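You operate a simulated robot arm through the tools that you are given. There is no shell and no other tool.

You run a simulated robot arm. Do the job below in one go: nothing can be reset, and whatever is moved stays where it is left.

TASK
Set the blue-dot coupon in the purple tray, wipe its seam with solvent, then brush it bright.
Fine: wet the white wipe on the brass dish, brush with the blue-band brush and put both back; leave the other coupons dirty. Set down upright: blue-band brush.

The check looks at the end state, three seconds after you hand in, the way a careful person would. Anything else that was tipped, shoved, dropped, spilled or broken makes it a failure.

THE ROBOT
A 6-joint arm with a two-finger parallel gripper, fixed in place. Base frame: the origin is on the floor under the middle of its stand, x ahead of it, y to its left, z up; the work surface is at about z = 850. Lengths are in mm, angles in degrees, forces in N, time in s.
With the tool pointing down near the work surface it reaches from about 260 to 680 mm from the base axis. Its first joint turns from -66.0 to 66.0 degrees. Payload 2.9 kg.
Tool frame: the origin (TCP) lies between the finger pads and is the grasp point; the fingertips stand 30 mm ahead of it; z points along the fingers, y is the line along which they close. The gripper opens to 110 mm. The fingers are 20 mm wide and 10 mm thick; the gripper's body (48 by 112 mm) begins 55 mm behind the TCP.
Orientation is that of the tool frame in the base frame, as [roll, pitch, yaw] about the fixed x, y, z axes, in that order (R = Rz(yaw) Ry(pitch) Rx(roll)). With the fingers straight down and closing along the base's y, the tool's x points along the base's -x, its y along +y and its z along -z.

THE INTERFACE
- The arm moves only by the tool nudge_tool. Its argument "series" is text: rows parted by semicolons, each of 7 numbers parted by spaces: the turn, a rotation vector about the tool's x, y, z in units of 8 degrees (1.0 is 8 degrees), then the shift along the tool's x, y, z in units of 40 mm (1.0 is 40 mm), then the finger opening in mm, from 0 to 110. In form: ax ay az dx dy dz hand; .... A call has 1 to 20 rows; each row shifts and turns the commanded pose from where the row before left it, along the tool's axes as they then stand. A call with a number of a shift or a turn outside -1 to 1 is refused whole. Each row takes 0.2 s and may step no farther than 50 mm and 8.6 degrees from the row before; otherwise, or with a gripper value out of range, the whole call is refused. A pose out of reach is approached as far as the arm can. The call stops where the force on the tool passes 60 N (or 10 N more than at its start, if that is more) or the arm is blocked; 0.2 s more then pass. Each finger travels about 108 mm/s and halts on what it meets, pressing with about 42 N; the grip force reading is that of the motor and also rises with nothing between the fingers. The clock runs only during rows and for 0.2 s after the last one: add rows that do not move to give the fingers time. The reply holds the time, the measured pose of the TCP, the force on the tool along the base axes, the opening and the grip force, in the units named above and with some noise, with the torque about the TCP (base axes, N m) and any sound that the robot's microphone picked up.
- Cameras (640 x 400 px; columns grow to the right, rows downward): "scene" is fixed at [82.6, 431.9, 1397.2]; the picture's right is [-0.74, -0.67, 0.00], its down [-0.29, 0.32, -0.90] and it looks along [0.61, -0.67, -0.43] (base axes); focal length 338 px, centre (320, 200). "wrist" rides on the gripper at [72, 17, -103] in the tool frame; the picture's right is [-0.23, 0.97, 0.00], its down [-0.76, -0.18, -0.62] and it looks along [-0.61, -0.14, 0.78] (tool axes); focal length 222 px, centre (320, 200). There is no depth. A picture from a camera that has moved, and an enlarged one, comes with that camera's place and axes in the base frame and with its lens.
- capture(camera): a new picture of that camera. No time passes.
- zoom(camera, box): a new picture of the part [left, top, right, bottom] of that camera's present view, enlarged. No time passes.
- close_job(): hands the job in; it is judged then, once.

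Places have to be worked out from the pictures, the camera data and where the tool is seen. Open the gripper and draw the arm clear of the work before you hand the job in, unless the task says otherwise.

The tools are called after ">>>" as a command line: name --argument value ..., lists and objects as JSON in quotes. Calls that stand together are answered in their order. nudge_tool: Moves the arm, as the interface text tells. Its arguments: {"type":"object","properties":{"series":{"type":"string"}},"required":["series"]} The other tools are called the same way: capture (camera) takes a picture; zoom (camera, box) takes an enlarged picture of a part of a camera's view; close_job () hands the job in.

At the start:

```text
time: 0.0
tool_pos: [418.0, 51.4, 1249.0]
orientation: [180.0, 0.0, 179.9]
contact_force: [-0.1, 0.0, -0.5]
moment: [0.02, -0.01, 0.0]
width: 110.0
grasp_force: 0.1
```

scene: 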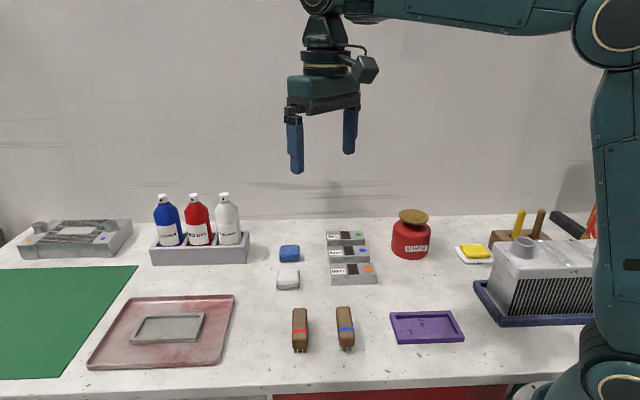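
wrist: 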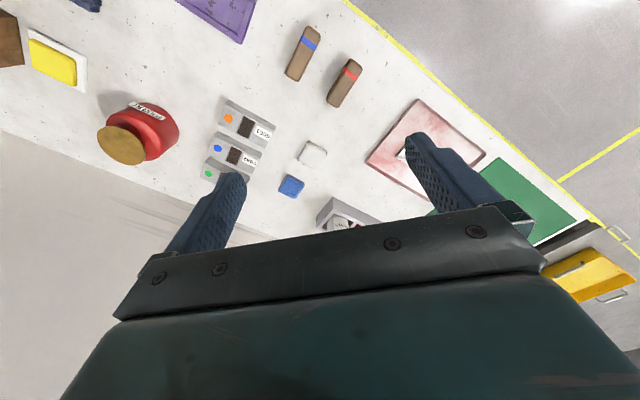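

I'll start by looking closely at the scene with both cameras before moving anything.

>>> zoom --camera "scene" --box '[260, 200, 500, 360]'

>>> zoom --camera "scene" --box '[0, 180, 280, 370]'

>>> zoom --camera "wrist" --box '[80, 0, 420, 220]'

>>> zoom --camera "scene" --box '[310, 220, 390, 290]'

```text
2.50 times, centred on (380, 280) of scene
camera zoom: at [82.6, 431.9, 1397.2], right [-0.74, -0.67, 0.0], down [-0.29, 0.32, -0.9], along [0.61, -0.67, -0.43], focal length 844 px, centre (170, 0)
```

zoom: 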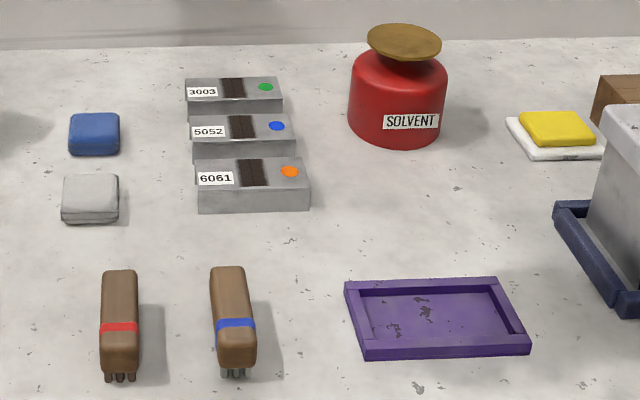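

```text
2.11 times, centred on (140, 275) of scene
camera zoom: at [82.6, 431.9, 1397.2], right [-0.74, -0.67, 0.0], down [-0.29, 0.32, -0.9], along [0.61, -0.67, -0.43], focal length 711 px, centre (699, 42)
```

zoom: 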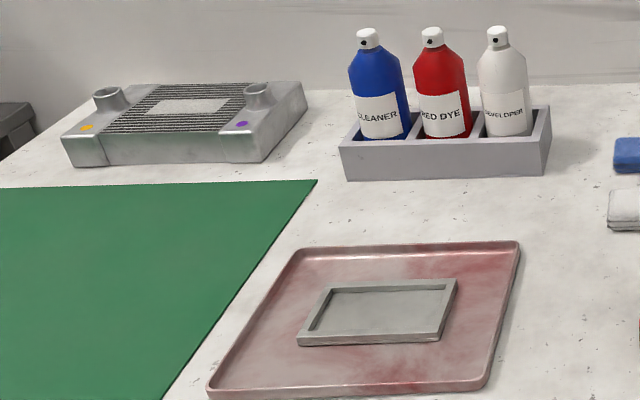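

```text
1.82 times, centred on (250, 110) of wrist
camera zoom: at [344.8, 68.6, 1351.5], right [0.23, 0.97, 0.0], down [0.76, -0.18, 0.62], along [0.61, -0.14, -0.78], focal length 404 px, centre (447, 364)
```

zoom: 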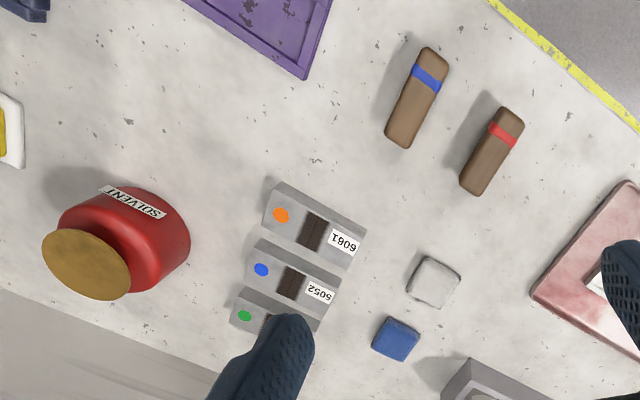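

```text
5.71 times, centred on (350, 255) of scene
camera zoom: at [82.6, 431.9, 1397.2], right [-0.74, -0.67, 0.0], down [-0.29, 0.32, -0.9], along [0.61, -0.67, -0.43], focal length 1930 px, centre (149, -114)
```

zoom: 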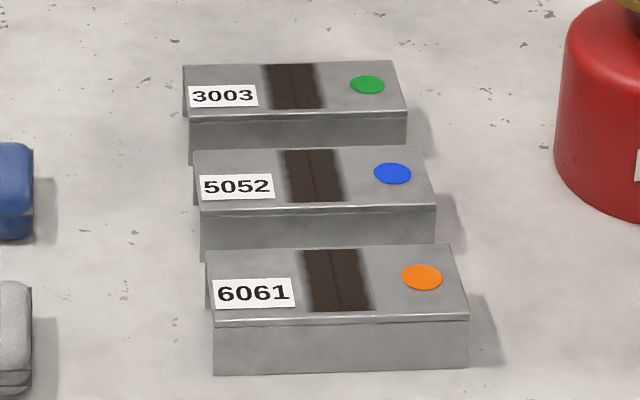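

The coupons sit about 45° in the base frame, blue-dot one in the middle. I'll zoom further on brushes, tray, wipes and solvent dispenser to understand their shapes.

>>> zoom --camera "scene" --box '[280, 290, 380, 360]'

>>> zoom --camera "scene" --box '[380, 295, 480, 355]'

>>> zoom --camera "scene" --box '[380, 195, 500, 275]'

>>> zoom --camera "scene" --box '[260, 230, 320, 300]'

>>> zoom --camera "scene" --box '[440, 190, 640, 340]'

>>> zoom --camera "wrist" --box '[270, 10, 380, 120]'

```text
5.71 times, centred on (330, 325) of scene
camera zoom: at [82.6, 431.9, 1397.2], right [-0.74, -0.67, 0.0], down [-0.29, 0.32, -0.9], along [0.61, -0.67, -0.43], focal length 1930 px, centre (263, -514)
```

zoom: 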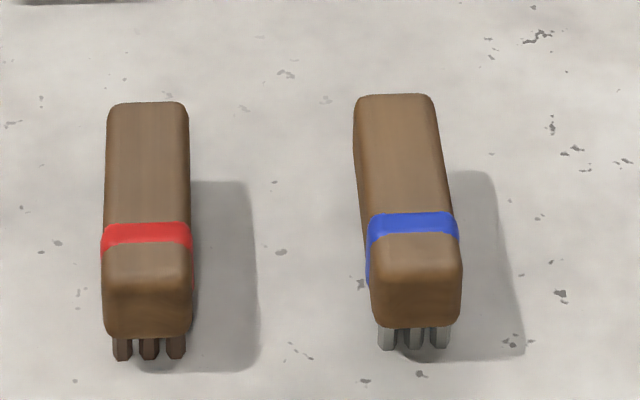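

```text
6.40 times, centred on (430, 325) of scene
camera zoom: at [82.6, 431.9, 1397.2], right [-0.74, -0.67, 0.0], down [-0.29, 0.32, -0.9], along [0.61, -0.67, -0.43], focal length 2161 px, centre (-384, -600)
```

zoom: 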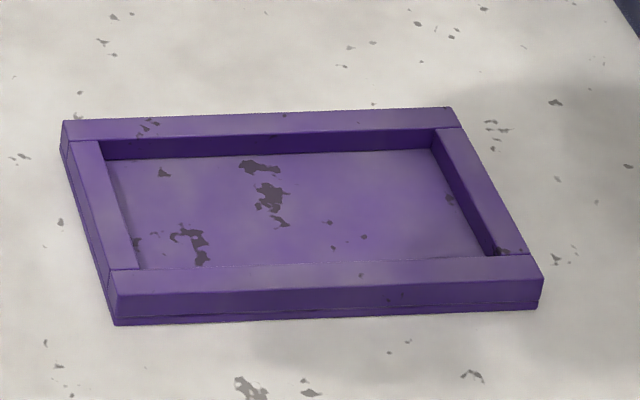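

```text
5.00 times, centred on (440, 235) of scene
camera zoom: at [82.6, 431.9, 1397.2], right [-0.74, -0.67, 0.0], down [-0.29, 0.32, -0.9], along [0.61, -0.67, -0.43], focal length 1688 px, centre (-280, 25)
```

zoom: 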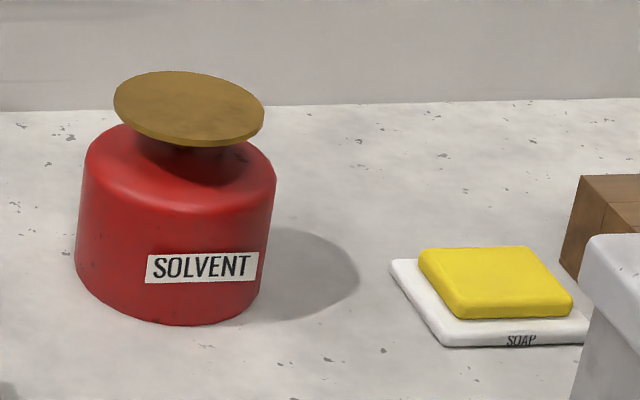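

```text
5.71 times, centred on (290, 265) of scene
camera zoom: at [82.6, 431.9, 1397.2], right [-0.74, -0.67, 0.0], down [-0.29, 0.32, -0.9], along [0.61, -0.67, -0.43], focal length 1930 px, centre (491, -171)
```

zoom: 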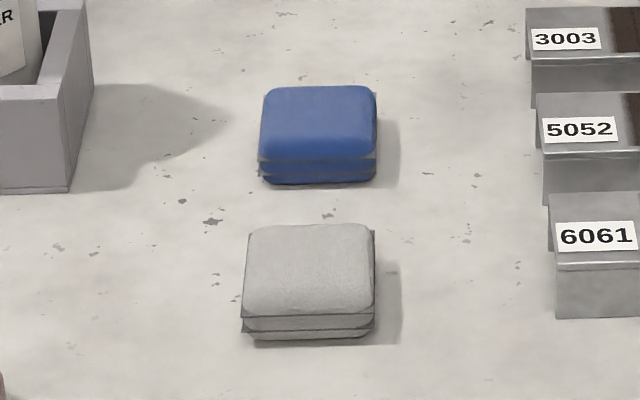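

```text
2.67 times, centred on (540, 265) of scene
camera zoom: at [82.6, 431.9, 1397.2], right [-0.74, -0.67, 0.0], down [-0.29, 0.32, -0.9], along [0.61, -0.67, -0.43], focal length 900 px, centre (-267, 27)
```

zoom: 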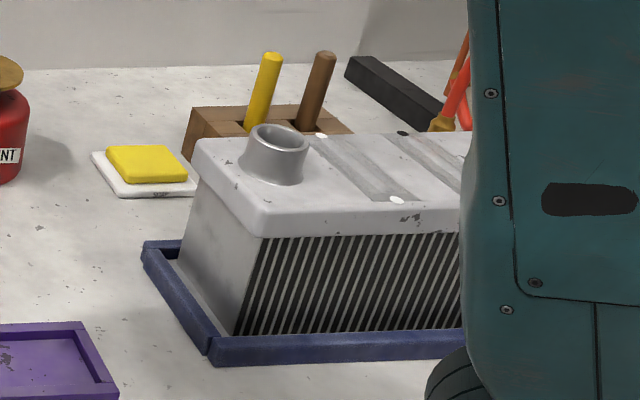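

```text
3.64 times, centred on (325, 65) of wrist
camera zoom: at [344.8, 68.6, 1351.5], right [0.23, 0.97, 0.0], down [0.76, -0.18, 0.62], along [0.61, -0.14, -0.78], focal length 808 px, centre (302, 691)
```

zoom: 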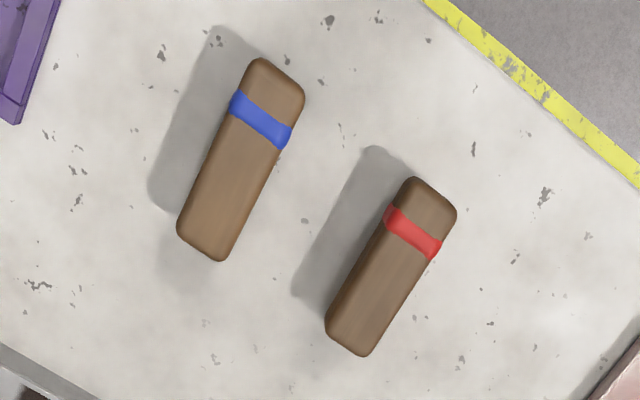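

The brushes are block types with bristles underneath, the wipe is a folded pad, and the solvent can has a plunger dish on top. I'll turn the tool to yaw 225° (closing axis across the coupons' width) and move to a survey pose near the coupons.

>>> nudge_tool --series "0 0 -0.9375 0 0 0 110; 0 0 -0.9375 0 0 0 110; 0 0 -0.9375 0 0 0 110; 0 0 -0.9375 0 0 0 110; 0 0 -0.9375 0 0 0 110; 0 0 -0.9375 0 0 0 110; 0 0 0 0.322 -0.6876 0.4125 110; 0 0 0 0.322 -0.6876 0.4125 110; 0 0 0 0.322 -0.6876 0.4125 110; 0 0 0 0.322 -0.6876 0.4125 110; 0 0 0 0.322 -0.6876 0.4125 110; 0 0 0 0.322 -0.6876 0.4125 110; 0 0 0 0 0 0 110"

>>> capture --camera "wrist"

```text
time: 2.8
tool_pos: [478.9, -118.8, 1148.9]
orientation: [180.0, 0.1, -135.1]
contact_force: [-0.1, -0.2, 0.3]
moment: [0.01, 0.02, -0.03]
width: 110.2
grasp_force: 0.1
```

```text
taken
camera wrist: at [415.5, -159.1, 1251.6], right [-0.53, 0.85, 0.0], down [0.66, 0.41, 0.62], along [0.53, 0.33, -0.78], focal length 222 px, centre (320, 200)
```

wrist: 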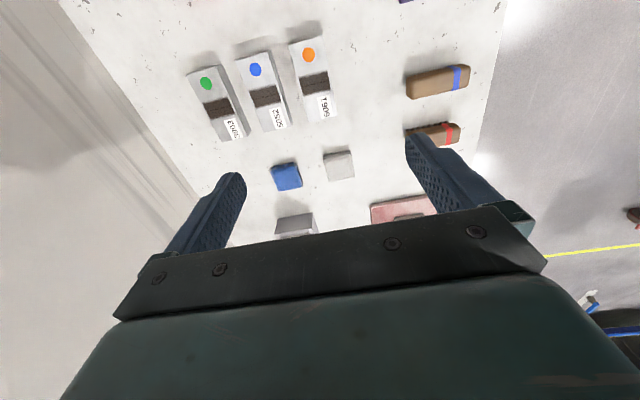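

The wrist view now shows all three coupons, wipes and brushes. I'll zoom in for precise corner locations.

>>> zoom --camera "wrist" --box '[170, 20, 370, 145]'

>>> zoom --camera "wrist" --box '[250, 130, 410, 230]'

>>> zoom --camera "wrist" --box '[380, 40, 500, 160]'

```text
3.20 times, centred on (270, 82) of wrist
camera zoom: at [415.5, -159.1, 1251.6], right [-0.53, 0.85, 0.0], down [0.66, 0.41, 0.62], along [0.53, 0.33, -0.78], focal length 711 px, centre (480, 576)
```

zoom: 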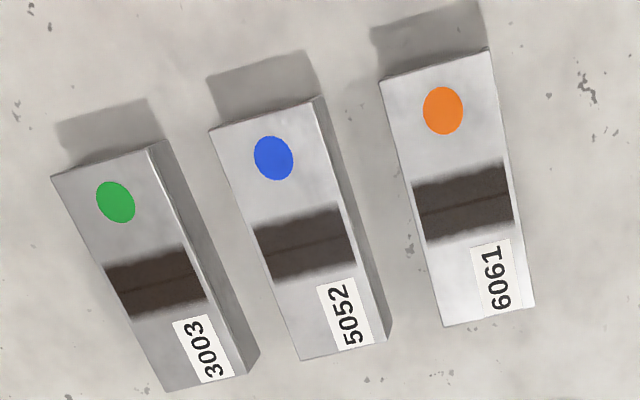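

```text
4.00 times, centred on (330, 180) of wrist
camera zoom: at [415.5, -159.1, 1251.6], right [-0.53, 0.85, 0.0], down [0.66, 0.41, 0.62], along [0.53, 0.33, -0.78], focal length 888 px, centre (280, 280)
```

zoom: 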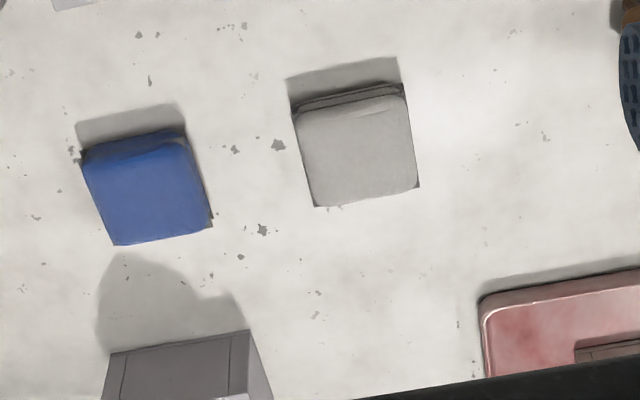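

```text
3.33 times, centred on (440, 100) of wrist
camera zoom: at [415.5, -159.1, 1251.6], right [-0.53, 0.85, 0.0], down [0.66, 0.41, 0.62], along [0.53, 0.33, -0.78], focal length 740 px, centre (-80, 533)
```

zoom: 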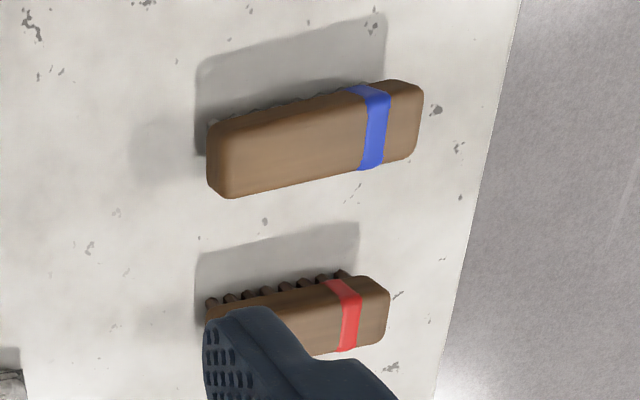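

The blue-dot coupon's top works out to centre ≈ (538, −184.5), 110 × 50 mm, long axis about 44.5° in base. I'll move above it at z≈980 with the gripper open and check again.

>>> nudge_tool --series "0 0 0 0.0225 -0.4415 0.8445 110; 0 0 0 0.0225 -0.4415 0.8445 110; 0 0 0 0.0225 -0.4415 0.8445 110; 0 0 0 0.0225 -0.4415 0.8445 110; 0 0 0 0.0225 -0.4415 0.8445 110; 0 0 0 0 0 0 110"

>>> capture --camera "wrist"

>>> capture --camera "scene"

```text
time: 4.2
tool_pos: [536.5, -186.7, 981.9]
orientation: [179.9, 0.1, -135.0]
contact_force: [0.0, 0.0, 0.4]
moment: [0.0, 0.03, -0.01]
width: 110.2
grasp_force: 0.0
```

```text
taken
camera wrist: at [474.3, -225.7, 1083.1], right [-0.53, 0.85, 0.0], down [0.66, 0.41, 0.62], along [0.53, 0.33, -0.78], focal length 222 px, centre (320, 200)
```

wrist: 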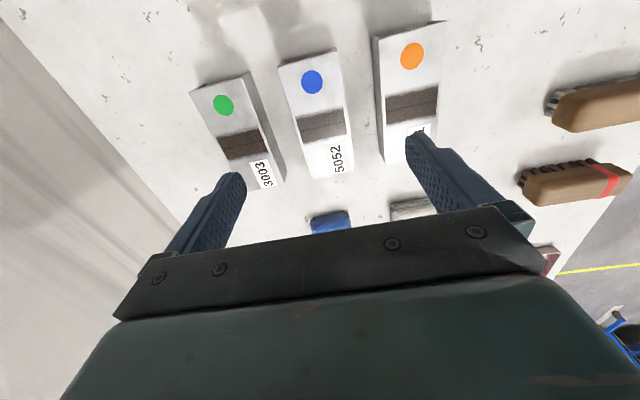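

```text
taken
```

scene: 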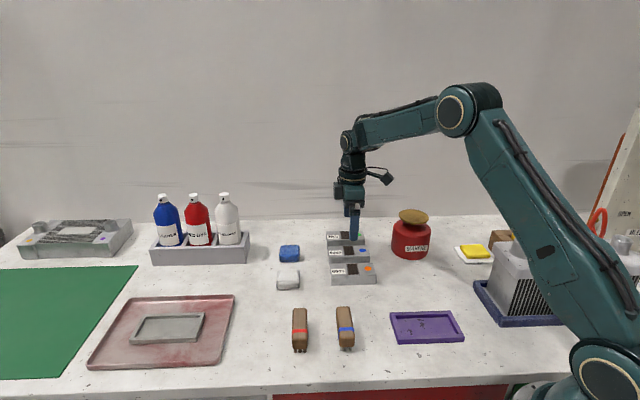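

I'll zoom to measure the coupon against the fingers from this lower pose.

>>> zoom --camera "wrist" --box '[180, 10, 460, 210]'

>>> zoom --camera "wrist" --box '[260, 30, 380, 190]'

```text
2.00 times, centred on (320, 110) of wrist
camera zoom: at [474.3, -225.7, 1083.1], right [-0.53, 0.85, 0.0], down [0.66, 0.41, 0.62], along [0.53, 0.33, -0.78], focal length 444 px, centre (320, 380)
```

zoom: 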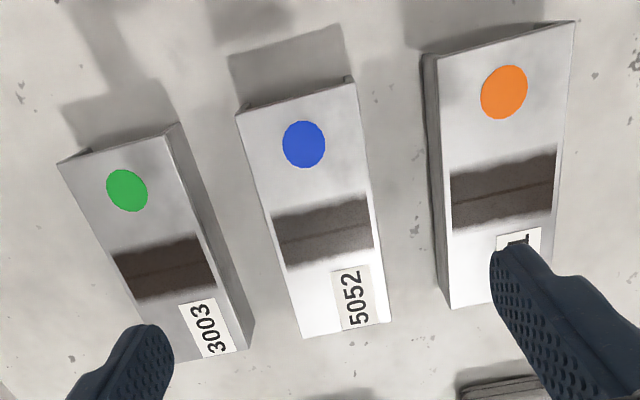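

```text
2.50 times, centred on (320, 110) of wrist
camera zoom: at [474.3, -225.7, 1083.1], right [-0.53, 0.85, 0.0], down [0.66, 0.41, 0.62], along [0.53, 0.33, -0.78], focal length 555 px, centre (320, 425)
```

zoom: 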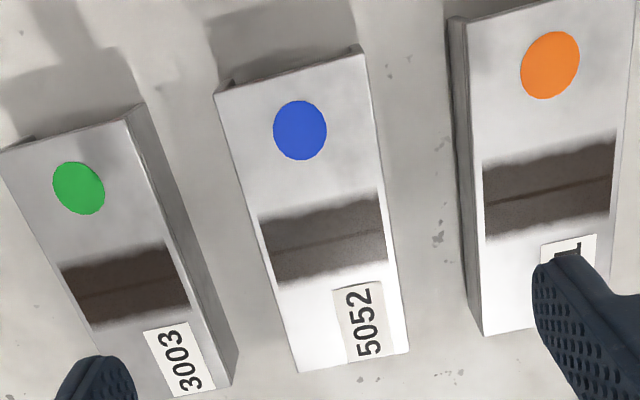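

Coupon centre refined to (538.6, −183.5), top z≈875, with ~31 mm gaps to its neighbours; the tray's cavity looks only ~114 × 54 mm with a ~12 mm rim, so I'll grip only the coupon's upper half. I narrow the fingers to 72 mm, correct laterally, and descend partway to check.

>>> nudge_tool --series "0 0 0 -0.0775 0.028 0 72; 0 0 0 0 0 0.75 72; 0 0 0 0 0 0.75 72; 0 0 0 0 0 0 72; 0 0 0 0 0 0 72"

>>> capture --camera "wrist"

>>> zoom --camera "scene" --box '[300, 180, 420, 290]'

```text
time: 5.4
tool_pos: [538.9, -182.6, 919.5]
orientation: [180.0, 0.0, -135.0]
contact_force: [1.1, -0.2, 0.4]
moment: [-0.01, -0.01, 0.02]
width: 72.2
grasp_force: 0.0
```

```text
taken
camera wrist: at [476.6, -221.9, 1022.6], right [-0.53, 0.85, 0.0], down [0.66, 0.41, 0.62], along [0.53, 0.33, -0.78], focal length 222 px, centre (320, 200)
```

wrist: 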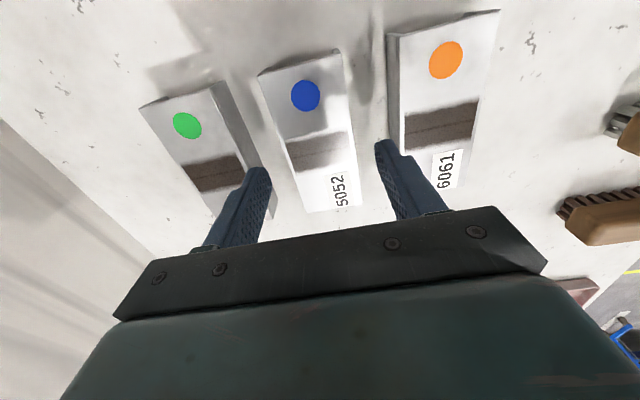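

```text
3.64 times, centred on (360, 235) of scene
camera zoom: at [82.6, 431.9, 1397.2], right [-0.74, -0.67, 0.0], down [-0.29, 0.32, -0.9], along [0.61, -0.67, -0.43], focal length 1228 px, centre (174, 73)
```

zoom: 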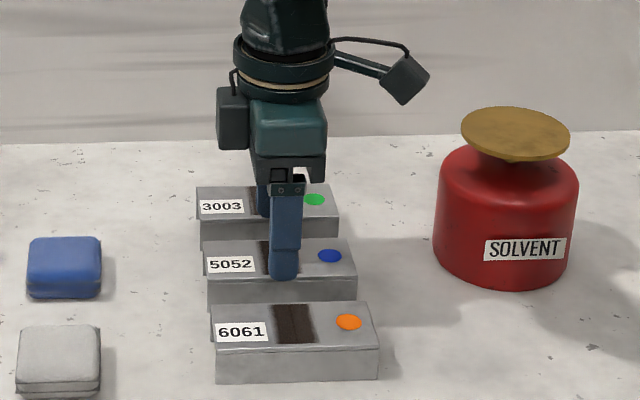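

TCP is at about (539, −183, 919.5), well centred with the fingers over the gaps. Now I lower 26.5 mm so the tips are ~12 mm below the coupon top, and close.

>>> nudge_tool --series "0 0 0 0 0 0.3312 72; 0 0 0 0 0 0.3312 72; 0 0 0 0 0 0 72; 0 0 0 0 0 0 60; 0 0 0 0 0 0 45; 0 0 0 0 0 0 40; 0 0 0 0 0 0 40"

>>> capture --camera "wrist"

```text
time: 7.0
tool_pos: [539.2, -182.0, 893.8]
orientation: [179.9, 0.0, -135.0]
contact_force: [0.3, 0.3, 0.4]
moment: [0.0, -0.05, 0.01]
width: 49.7
grasp_force: 42.2
```

```text
taken
camera wrist: at [476.8, -222.0, 996.6], right [-0.53, 0.85, 0.0], down [0.66, 0.41, 0.62], along [0.53, 0.33, -0.78], focal length 222 px, centre (320, 200)
```

wrist: 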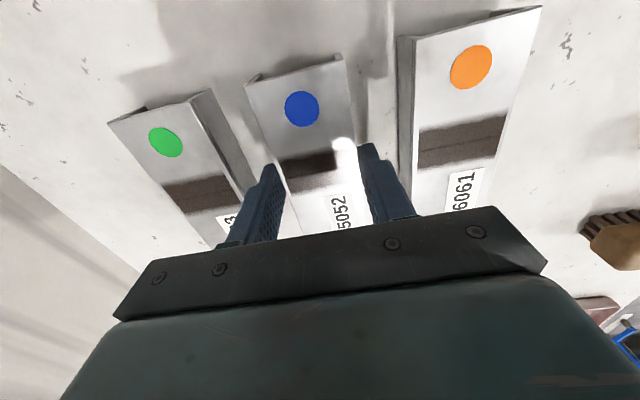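

Coupon gripped at 49.7 mm with 42 N. I'll lift it straight up ~105 mm, then carry it to a pose beside the purple tray so the wrist camera can see the tray past the coupon.

>>> nudge_tool --series "0 0 0 0 0 -0.375 40; 0 0 0 0 0 -0.75 40; 0 0 0 0 0 -0.75 40; 0 0 0 0 0 -0.75 40; 0 0 0 0.5567 0.5863 -0.083 40; 0 0 0 0.5567 0.5863 -0.083 40; 0 0 0 0.5567 0.5863 -0.083 40; 0 0 0 0.5567 0.5863 -0.083 40; 0 0 0 0.5567 0.5863 -0.083 40; 0 0 0 0.5567 0.5863 -0.083 40; 0 0 0 0 0 0 40; 0 0 0 0 0 0 40"

>>> capture --camera "wrist"

>>> capture --camera "scene"

```text
time: 9.6
tool_pos: [345.8, -177.0, 1019.8]
orientation: [-179.9, 0.1, -135.0]
contact_force: [-0.4, 0.7, -1.7]
moment: [0.03, 0.01, -0.03]
width: 49.7
grasp_force: 42.2
```

```text
taken
camera wrist: at [282.7, -216.7, 1122.1], right [-0.53, 0.85, 0.0], down [0.66, 0.41, 0.62], along [0.53, 0.33, -0.78], focal length 222 px, centre (320, 200)
```

wrist: 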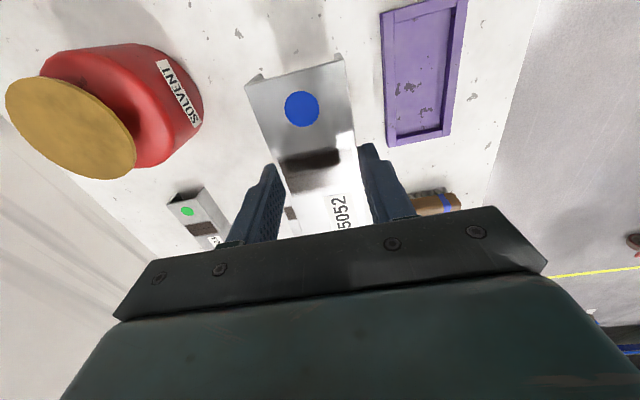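

```text
taken
```

scene: 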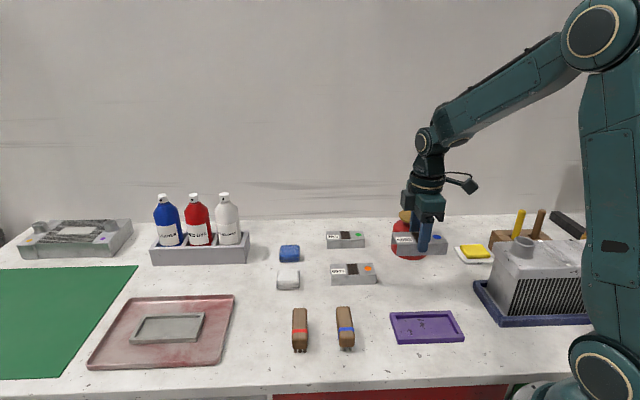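

The tray is visible to the right of the held coupon. I'll zoom to measure it.

>>> zoom --camera "wrist" --box '[360, 0, 500, 150]'

>>> zoom --camera "wrist" --box '[0, 30, 220, 190]'

>>> zoom --camera "wrist" --box '[220, 30, 420, 240]'

```text
2.67 times, centred on (430, 75) of wrist
camera zoom: at [282.7, -216.7, 1122.1], right [-0.53, 0.85, 0.0], down [0.66, 0.41, 0.62], along [0.53, 0.33, -0.78], focal length 592 px, centre (27, 533)
```

zoom: 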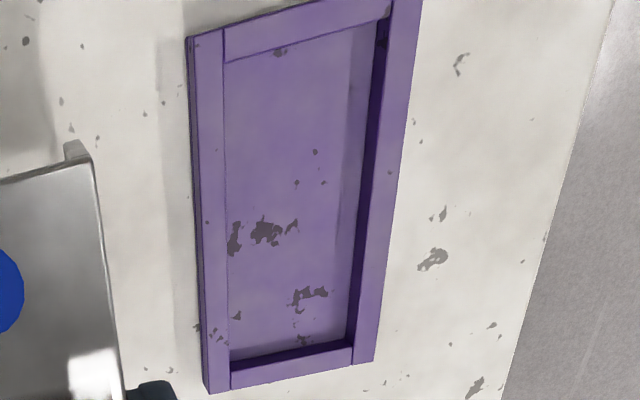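

```text
2.50 times, centred on (110, 110) of wrist
camera zoom: at [282.7, -216.7, 1122.1], right [-0.53, 0.85, 0.0], down [0.66, 0.41, 0.62], along [0.53, 0.33, -0.78], focal length 555 px, centre (845, 425)
```

zoom: 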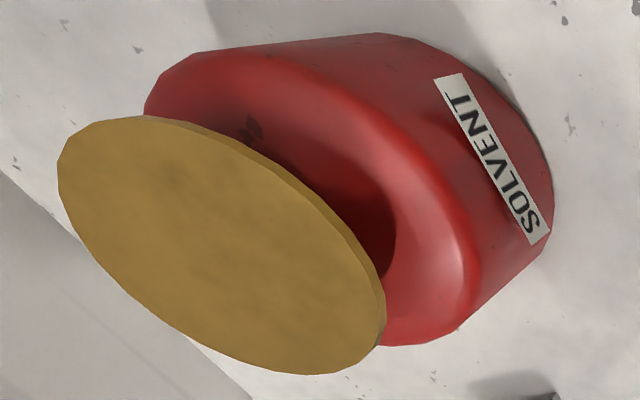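

```text
1.90 times, centred on (320, 135) of wrist
camera zoom: at [282.7, -216.7, 1122.1], right [-0.53, 0.85, 0.0], down [0.66, 0.41, 0.62], along [0.53, 0.33, -0.78], focal length 423 px, centre (320, 324)
```

zoom: 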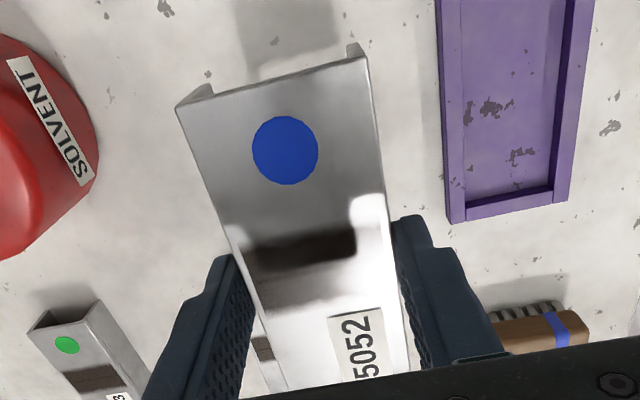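

From two sets of corners the tray cavity centre comes out at about (269.8, −99), rotated 45°, inner ≈115 × 54 mm; the held coupon sits ~1.4 mm toward tool +x. I'll move above the tray at z≈960 and verify before lowering.

>>> nudge_tool --series "0 0 0 -0.02 0.682 0.372 40; 0 0 0 -0.02 0.682 0.372 40; 0 0 0 -0.02 0.682 0.372 40; 0 0 0 -0.02 0.682 0.372 40; 0 0 0 0 0 0 40; 0 0 0 0 0 0 40"

>>> capture --camera "wrist"

>>> zoom --camera "scene" --box '[340, 210, 520, 370]'

```text
time: 11.0
tool_pos: [269.9, -98.0, 959.9]
orientation: [-180.0, -0.1, -135.0]
contact_force: [0.5, 0.1, -1.4]
moment: [0.0, 0.02, -0.01]
width: 49.7
grasp_force: 42.3
```

```text
taken
camera wrist: at [206.7, -137.8, 1061.4], right [-0.53, 0.85, 0.0], down [0.66, 0.41, 0.62], along [0.53, 0.33, -0.78], focal length 222 px, centre (320, 200)
```

wrist: 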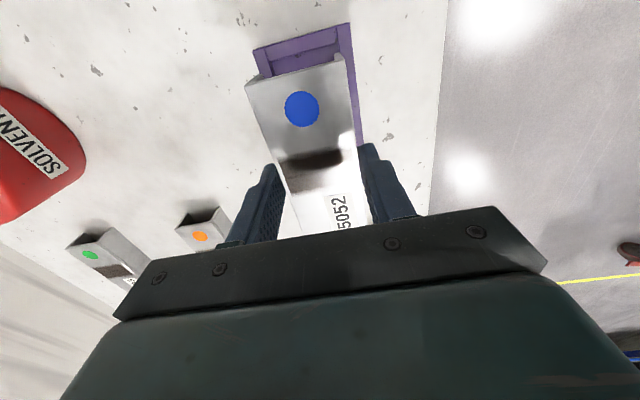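

```text
2.50 times, centred on (430, 290) of scene
camera zoom: at [82.6, 431.9, 1397.2], right [-0.74, -0.67, 0.0], down [-0.29, 0.32, -0.9], along [0.61, -0.67, -0.43], focal length 844 px, centre (45, -25)
```

zoom: 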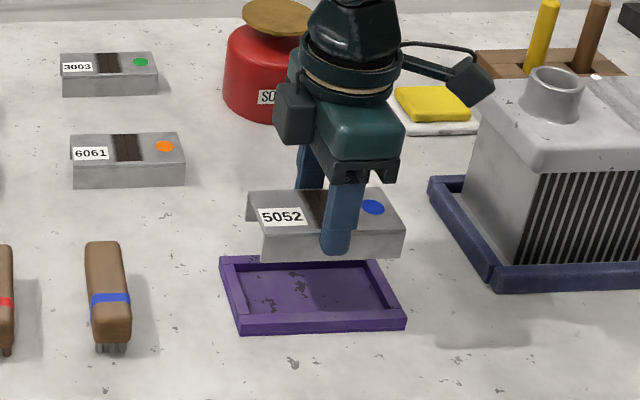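

Let me zoom on the wrist view to compare the visible tray end and side with the coupon.

>>> zoom --camera "wrist" --box '[230, 10, 400, 170]'

>>> zoom --camera "scene" --box '[395, 275, 515, 355]'

```text
2.50 times, centred on (315, 90) of wrist
camera zoom: at [206.7, -137.8, 1061.4], right [-0.53, 0.85, 0.0], down [0.66, 0.41, 0.62], along [0.53, 0.33, -0.78], focal length 555 px, centre (332, 475)
```

zoom: 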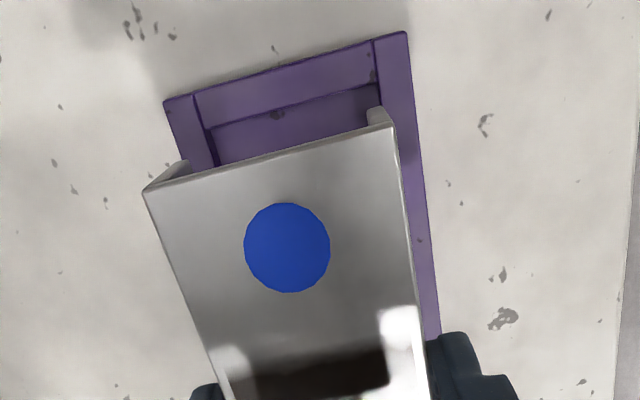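

```text
5.00 times, centred on (455, 315) of scene
camera zoom: at [82.6, 431.9, 1397.2], right [-0.74, -0.67, 0.0], down [-0.29, 0.32, -0.9], along [0.61, -0.67, -0.43], focal length 1688 px, centre (-355, -375)
```

zoom: 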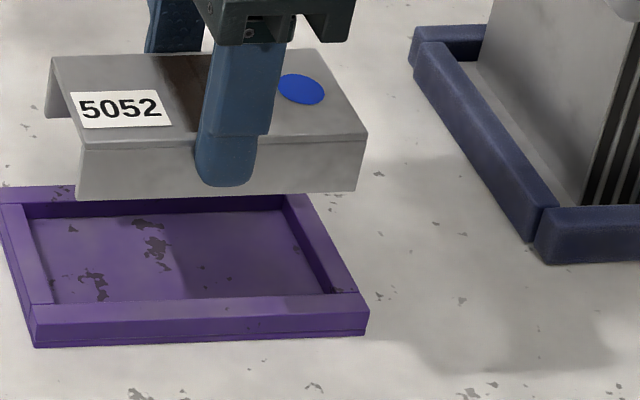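

The coupon is about 1 mm toward tool +x and 0.5 mm toward −y of the cavity centre. I'll correct that and descend 48 mm to hover just over the rim.

>>> nudge_tool --series "0 0 0 -0.025 0.0125 0 40; 0 0 0 0 0 0.4 40; 0 0 0 0 0 0.4 40; 0 0 0 0 0 0.4 40; 0 0 0 0 0 0 40; 0 0 0 0 0 0 40"

>>> zoom --camera "wrist" --box '[230, 10, 400, 170]'

>>> zoom --camera "scene" --box '[380, 280, 480, 350]'

```text
time: 12.4
tool_pos: [270.3, -96.1, 910.3]
orientation: [-179.9, 0.0, -135.0]
contact_force: [-0.7, -0.2, -2.3]
moment: [-0.01, 0.0, -0.01]
width: 49.4
grasp_force: 42.4
```

```text
2.50 times, centred on (315, 90) of wrist
camera zoom: at [207.5, -135.8, 1013.6], right [-0.53, 0.85, 0.0], down [0.66, 0.41, 0.62], along [0.53, 0.33, -0.78], focal length 555 px, centre (332, 475)
```

zoom: 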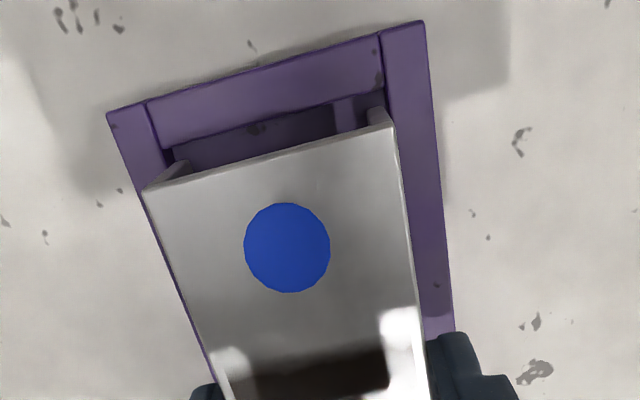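

```text
5.71 times, centred on (430, 315) of scene
camera zoom: at [82.6, 431.9, 1397.2], right [-0.74, -0.67, 0.0], down [-0.29, 0.32, -0.9], along [0.61, -0.67, -0.43], focal length 1930 px, centre (-309, -457)
```

zoom: 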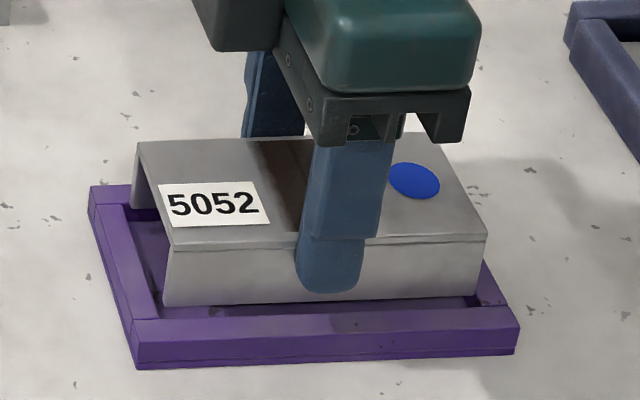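

The coupon outline lies within the cavity to about ±1 mm. I'll lower gently 12 mm and check for contact.

>>> nudge_tool --series "0 0 0 0 0 0.1 40; 0 0 0 0 0 0.1 40; 0 0 0 0 0 0.1 40; 0 0 0 0 0 0 40; 0 0 0 0 0 0 40"

>>> zoom --camera "scene" --box '[380, 280, 480, 350]'

>>> zoom --camera "wrist" --box '[230, 10, 400, 170]'

```text
time: 13.6
tool_pos: [270.3, -96.6, 899.8]
orientation: [-180.0, -0.1, -135.0]
contact_force: [0.1, 0.3, -2.4]
moment: [-0.02, 0.02, 0.02]
width: 49.4
grasp_force: 41.8
```

```text
5.71 times, centred on (430, 315) of scene
camera zoom: at [82.6, 431.9, 1397.2], right [-0.74, -0.67, 0.0], down [-0.29, 0.32, -0.9], along [0.61, -0.67, -0.43], focal length 1930 px, centre (-309, -457)
```

zoom: 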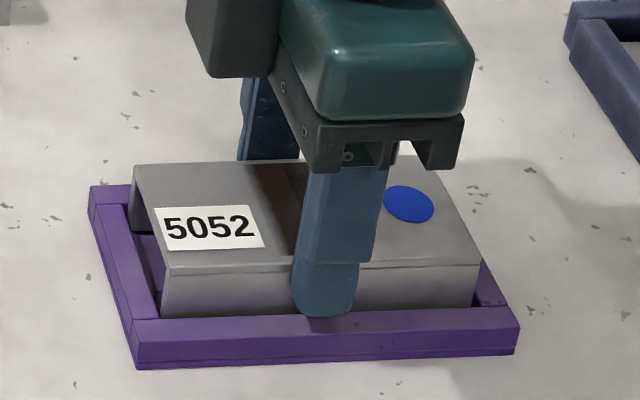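

```text
2.50 times, centred on (315, 90) of wrist
camera zoom: at [207.8, -136.1, 1002.2], right [-0.53, 0.85, 0.0], down [0.66, 0.41, 0.62], along [0.53, 0.33, -0.78], focal length 555 px, centre (332, 475)
```

zoom: 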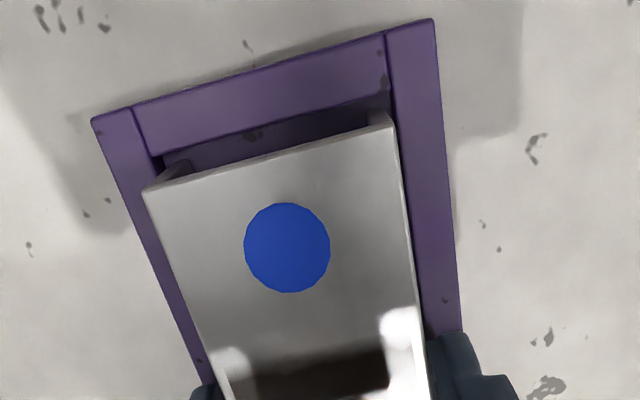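

No contact yet and the coupon bottom is already below the rim. I'll keep lowering in 1 mm steps to feel for the floor.

>>> nudge_tool --series "0 0 0 0 0 0.025 40; 0 0 0 0 0 0.025 40; 0 0 0 0 0 0 40"

```text
time: 14.4
tool_pos: [271.3, -95.9, 898.1]
orientation: [180.0, 0.0, -135.0]
contact_force: [-1.5, -0.5, 2.7]
moment: [-0.03, -0.06, 0.05]
width: 49.3
grasp_force: 42.3
```

Vertical force went from −2.4 to +2.7 N, so the coupon is on the tray floor at about the expected height (bottom ≈854). I release and rise straight up.

>>> nudge_tool --series "0 0 0 0 0 0 60; 0 0 0 0 0 0 72; 0 0 0 0 0 0 80; 0 0 0 0 0 -0.5 80; 0 0 0 0 0 -0.75 80; 0 0 0 0 0 -0.75 80; 0 0 0 0 0 -0.75 80; 0 0 0 0 0 0 80"

>>> zoom --camera "scene" --box '[380, 280, 480, 350]'

>>> capture --camera "wrist"

```text
time: 16.2
tool_pos: [269.9, -95.5, 1009.2]
orientation: [179.9, 0.0, -135.1]
contact_force: [0.5, 0.8, 0.2]
moment: [-0.01, -0.03, -0.01]
width: 80.3
grasp_force: 0.1
```

```text
5.71 times, centred on (430, 315) of scene
camera zoom: at [82.6, 431.9, 1397.2], right [-0.74, -0.67, 0.0], down [-0.29, 0.32, -0.9], along [0.61, -0.67, -0.43], focal length 1930 px, centre (-309, -457)
```

zoom: 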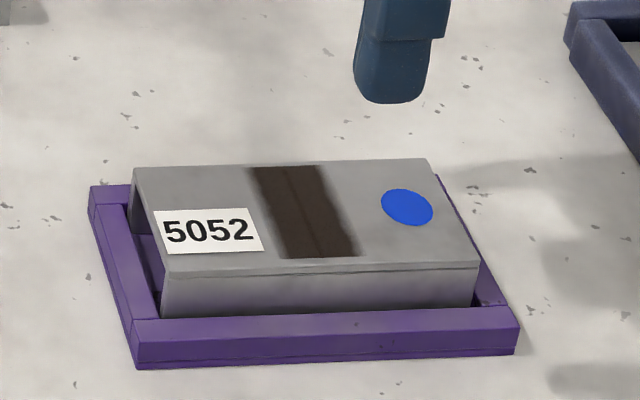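

```text
taken
camera wrist: at [207.2, -135.5, 1111.0], right [-0.53, 0.85, 0.0], down [0.66, 0.41, 0.62], along [0.53, 0.33, -0.78], focal length 222 px, centre (320, 200)
```

wrist: 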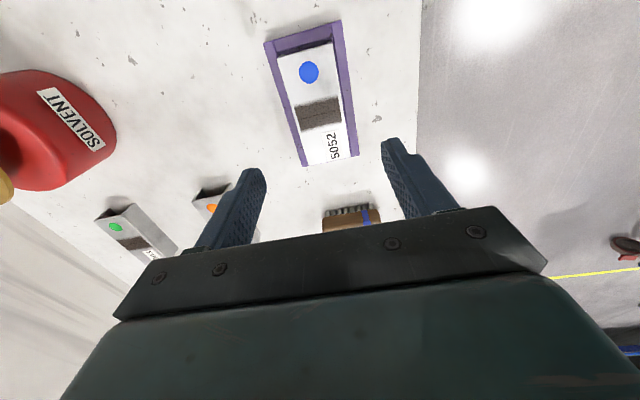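

The coupon sits in the tray. I'll zoom on it to record the seam location and check it is level.

>>> zoom --camera "wrist" --box '[250, 10, 380, 180]'

>>> zoom --camera "scene" --box '[260, 215, 340, 305]'

```text
2.35 times, centred on (315, 95) of wrist
camera zoom: at [207.2, -135.5, 1111.0], right [-0.53, 0.85, 0.0], down [0.66, 0.41, 0.62], along [0.53, 0.33, -0.78], focal length 523 px, centre (332, 447)
```

zoom: 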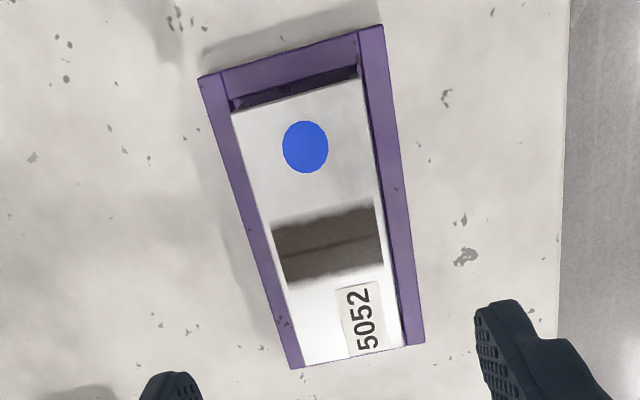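

```text
4.44 times, centred on (300, 260) of scene
camera zoom: at [82.6, 431.9, 1397.2], right [-0.74, -0.67, 0.0], down [-0.29, 0.32, -0.9], along [0.61, -0.67, -0.43], focal length 1501 px, centre (409, -67)
```

zoom: 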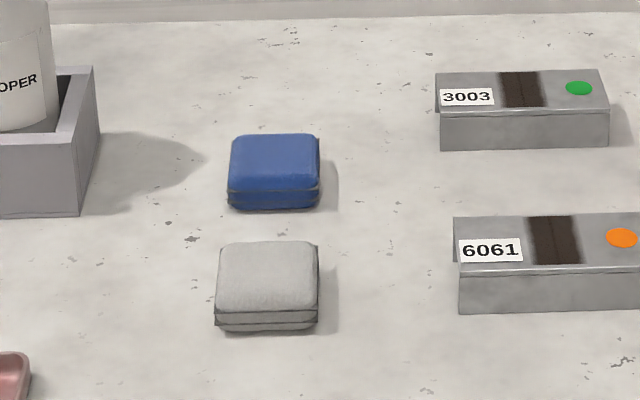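

Coupon is seated level; seam centre ≈ (270, −98), top z≈879. Next is the white wipe, which I judge at (585.7, −9.3), about 50 × 57 mm, 45°; I move above it at z≈960.

>>> nudge_tool --series "0 0 0 -0.8903 -0.5044 0.15 80; 0 0 0 -0.8903 -0.5044 0.15 80; 0 0 0 -0.8903 -0.5044 0.15 80; 0 0 0 -0.8903 -0.5044 0.15 80; 0 0 0 -0.8903 -0.5044 0.15 80; 0 0 0 -0.8903 -0.5044 0.15 80; 0 0 0 -0.8903 -0.5044 0.15 80; 0 0 0 -0.8903 -0.5044 0.15 80; 0 0 0 0 0 0 80; 0 0 0 0 0 0 80"

>>> capture --camera "wrist"

>>> capture --camera "scene"

```text
time: 18.4
tool_pos: [586.7, -7.9, 960.7]
orientation: [180.0, 0.0, -135.1]
contact_force: [-0.3, -0.6, -0.9]
moment: [0.01, 0.02, -0.01]
width: 80.1
grasp_force: 0.1
```

```text
taken
camera wrist: at [523.6, -48.0, 1062.3], right [-0.53, 0.85, 0.0], down [0.66, 0.41, 0.62], along [0.53, 0.33, -0.78], focal length 222 px, centre (320, 200)
```

wrist: 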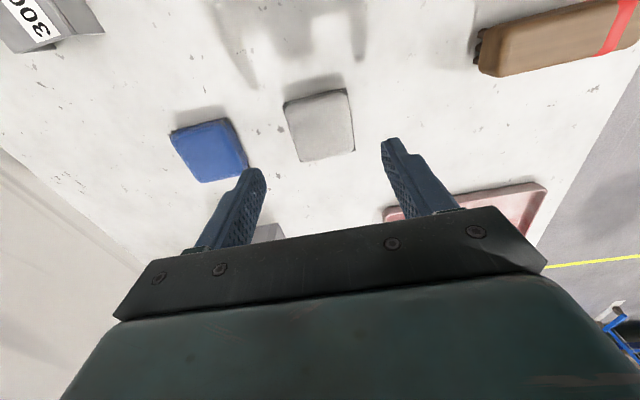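

```text
taken
```

scene: 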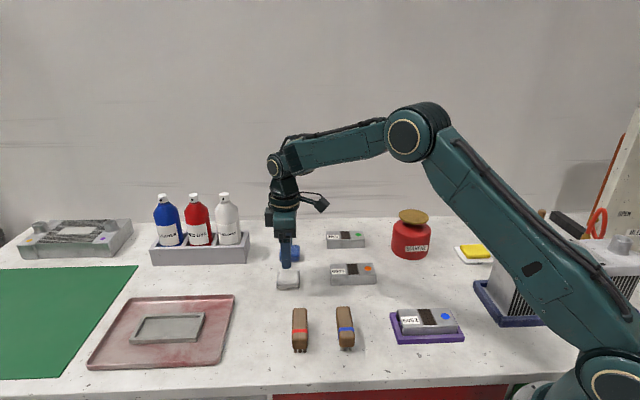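

I zoom on the white wipe to refine the centring.

>>> zoom --camera "wrist" --box '[240, 60, 400, 200]'

>>> zoom --camera "scene" --box '[250, 225, 330, 305]'

```text
2.86 times, centred on (320, 130) of wrist
camera zoom: at [523.6, -48.0, 1062.3], right [-0.53, 0.85, 0.0], down [0.66, 0.41, 0.62], along [0.53, 0.33, -0.78], focal length 635 px, centre (320, 400)
```

zoom: 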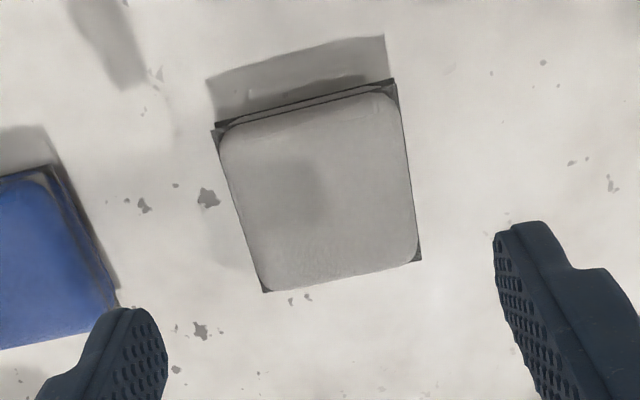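

```text
5.00 times, centred on (290, 265) of scene
camera zoom: at [82.6, 431.9, 1397.2], right [-0.74, -0.67, 0.0], down [-0.29, 0.32, -0.9], along [0.61, -0.67, -0.43], focal length 1688 px, centre (470, -125)
```

zoom: 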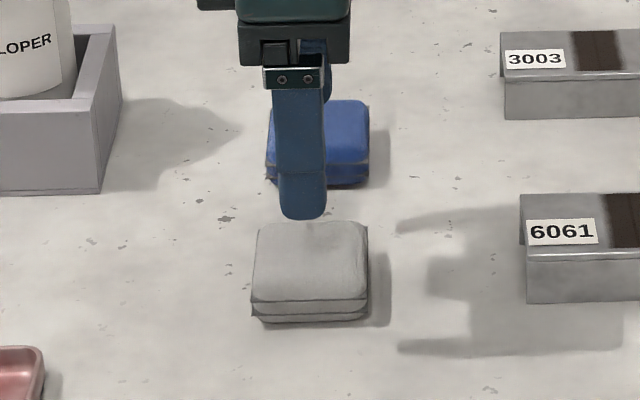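

The wipe's centre is about (−2.3, +0.7) mm in tool axes from the TCP, ~56 × 55 mm. I correct, lower to z≈886 (tips ~6 mm off the table), and close on it.

>>> nudge_tool --series "0 0 0 -0.0575 0.0175 0 80; 0 0 0 0 0 0.7 80; 0 0 0 0 0 0.7 80; 0 0 0 0 0 0.4325 80; 0 0 0 0 0 0 80; 0 0 0 0 0 0 65; 0 0 0 0 0 0 50; 0 0 0 0 0 0 40; 0 0 0 0 0 0 40"

>>> capture --camera "wrist"

>>> zoom --camera "scene" --box '[250, 225, 330, 305]'

```text
time: 20.4
tool_pos: [587.6, -6.2, 886.7]
orientation: [-180.0, 0.0, -135.0]
contact_force: [0.1, -0.4, 0.8]
moment: [-0.01, 0.02, 0.0]
width: 53.6
grasp_force: 42.1
```

```text
taken
camera wrist: at [524.8, -46.1, 989.3], right [-0.53, 0.85, 0.0], down [0.66, 0.41, 0.62], along [0.53, 0.33, -0.78], focal length 222 px, centre (320, 200)
```

wrist: 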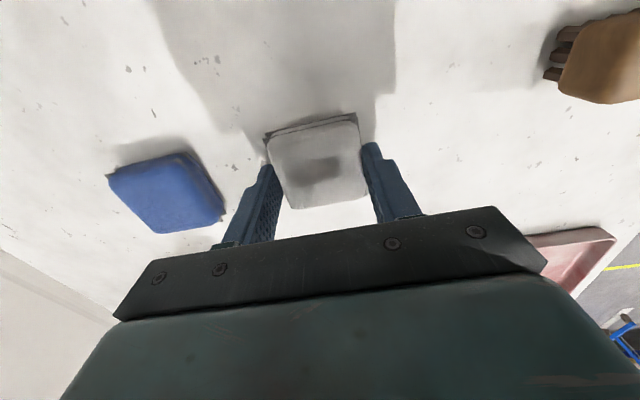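

```text
5.00 times, centred on (290, 265) of scene
camera zoom: at [82.6, 431.9, 1397.2], right [-0.74, -0.67, 0.0], down [-0.29, 0.32, -0.9], along [0.61, -0.67, -0.43], focal length 1688 px, centre (470, -125)
```

zoom: 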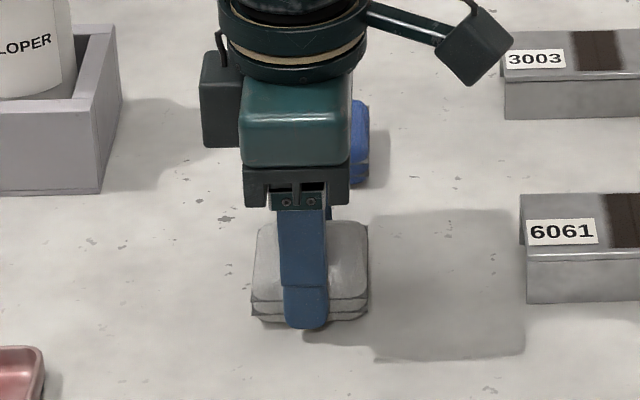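

Wipe gripped at 53.6 mm. I lift and carry it to a viewpoint beside the solvent can, high enough to measure the brass dish.

>>> nudge_tool --series "0 0 0 0 0 -0.6 40; 0 0 0 0 0 -1 40; 0 0 0 0.8135 -0.0595 -0.325 40; 0 0 0 0.8135 -0.0595 -0.325 40; 0 0 0 0.8135 -0.0595 -0.325 40; 0 0 0 0.8135 -0.0595 -0.325 40; 0 0 0 0.8135 -0.0595 -0.325 40; 0 0 0 0.8135 -0.0595 -0.325 40; 0 0 0 0.8135 -0.0595 -0.325 40; 0 0 0 0.8135 -0.0595 -0.325 40; 0 0 0 0.8135 -0.0595 -0.325 40; 0 0 0 0.8135 -0.0595 -0.325 40; 0 0 0 0 0 0 40; 0 0 0 0 0 0 40"

>>> capture --camera "wrist"

>>> capture --camera "scene"

```text
time: 23.4
tool_pos: [373.4, -254.7, 1081.7]
orientation: [180.0, -0.1, -135.0]
contact_force: [-0.2, -0.1, 0.6]
moment: [0.01, 0.03, 0.0]
width: 53.4
grasp_force: 42.3
```

```text
taken
camera wrist: at [311.0, -293.6, 1183.1], right [-0.53, 0.85, 0.0], down [0.66, 0.41, 0.62], along [0.53, 0.33, -0.78], focal length 222 px, centre (320, 200)
```

wrist: 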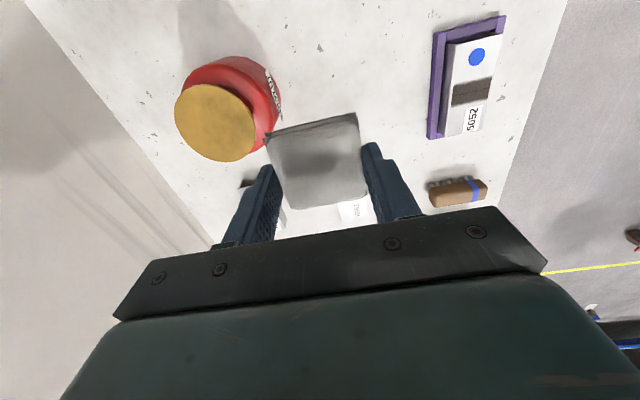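

```text
taken
```

scene: 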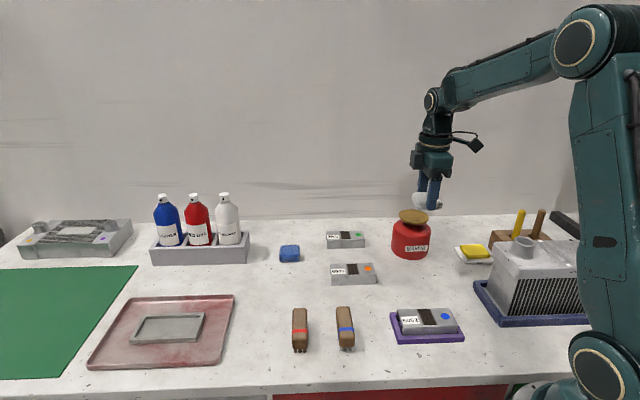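

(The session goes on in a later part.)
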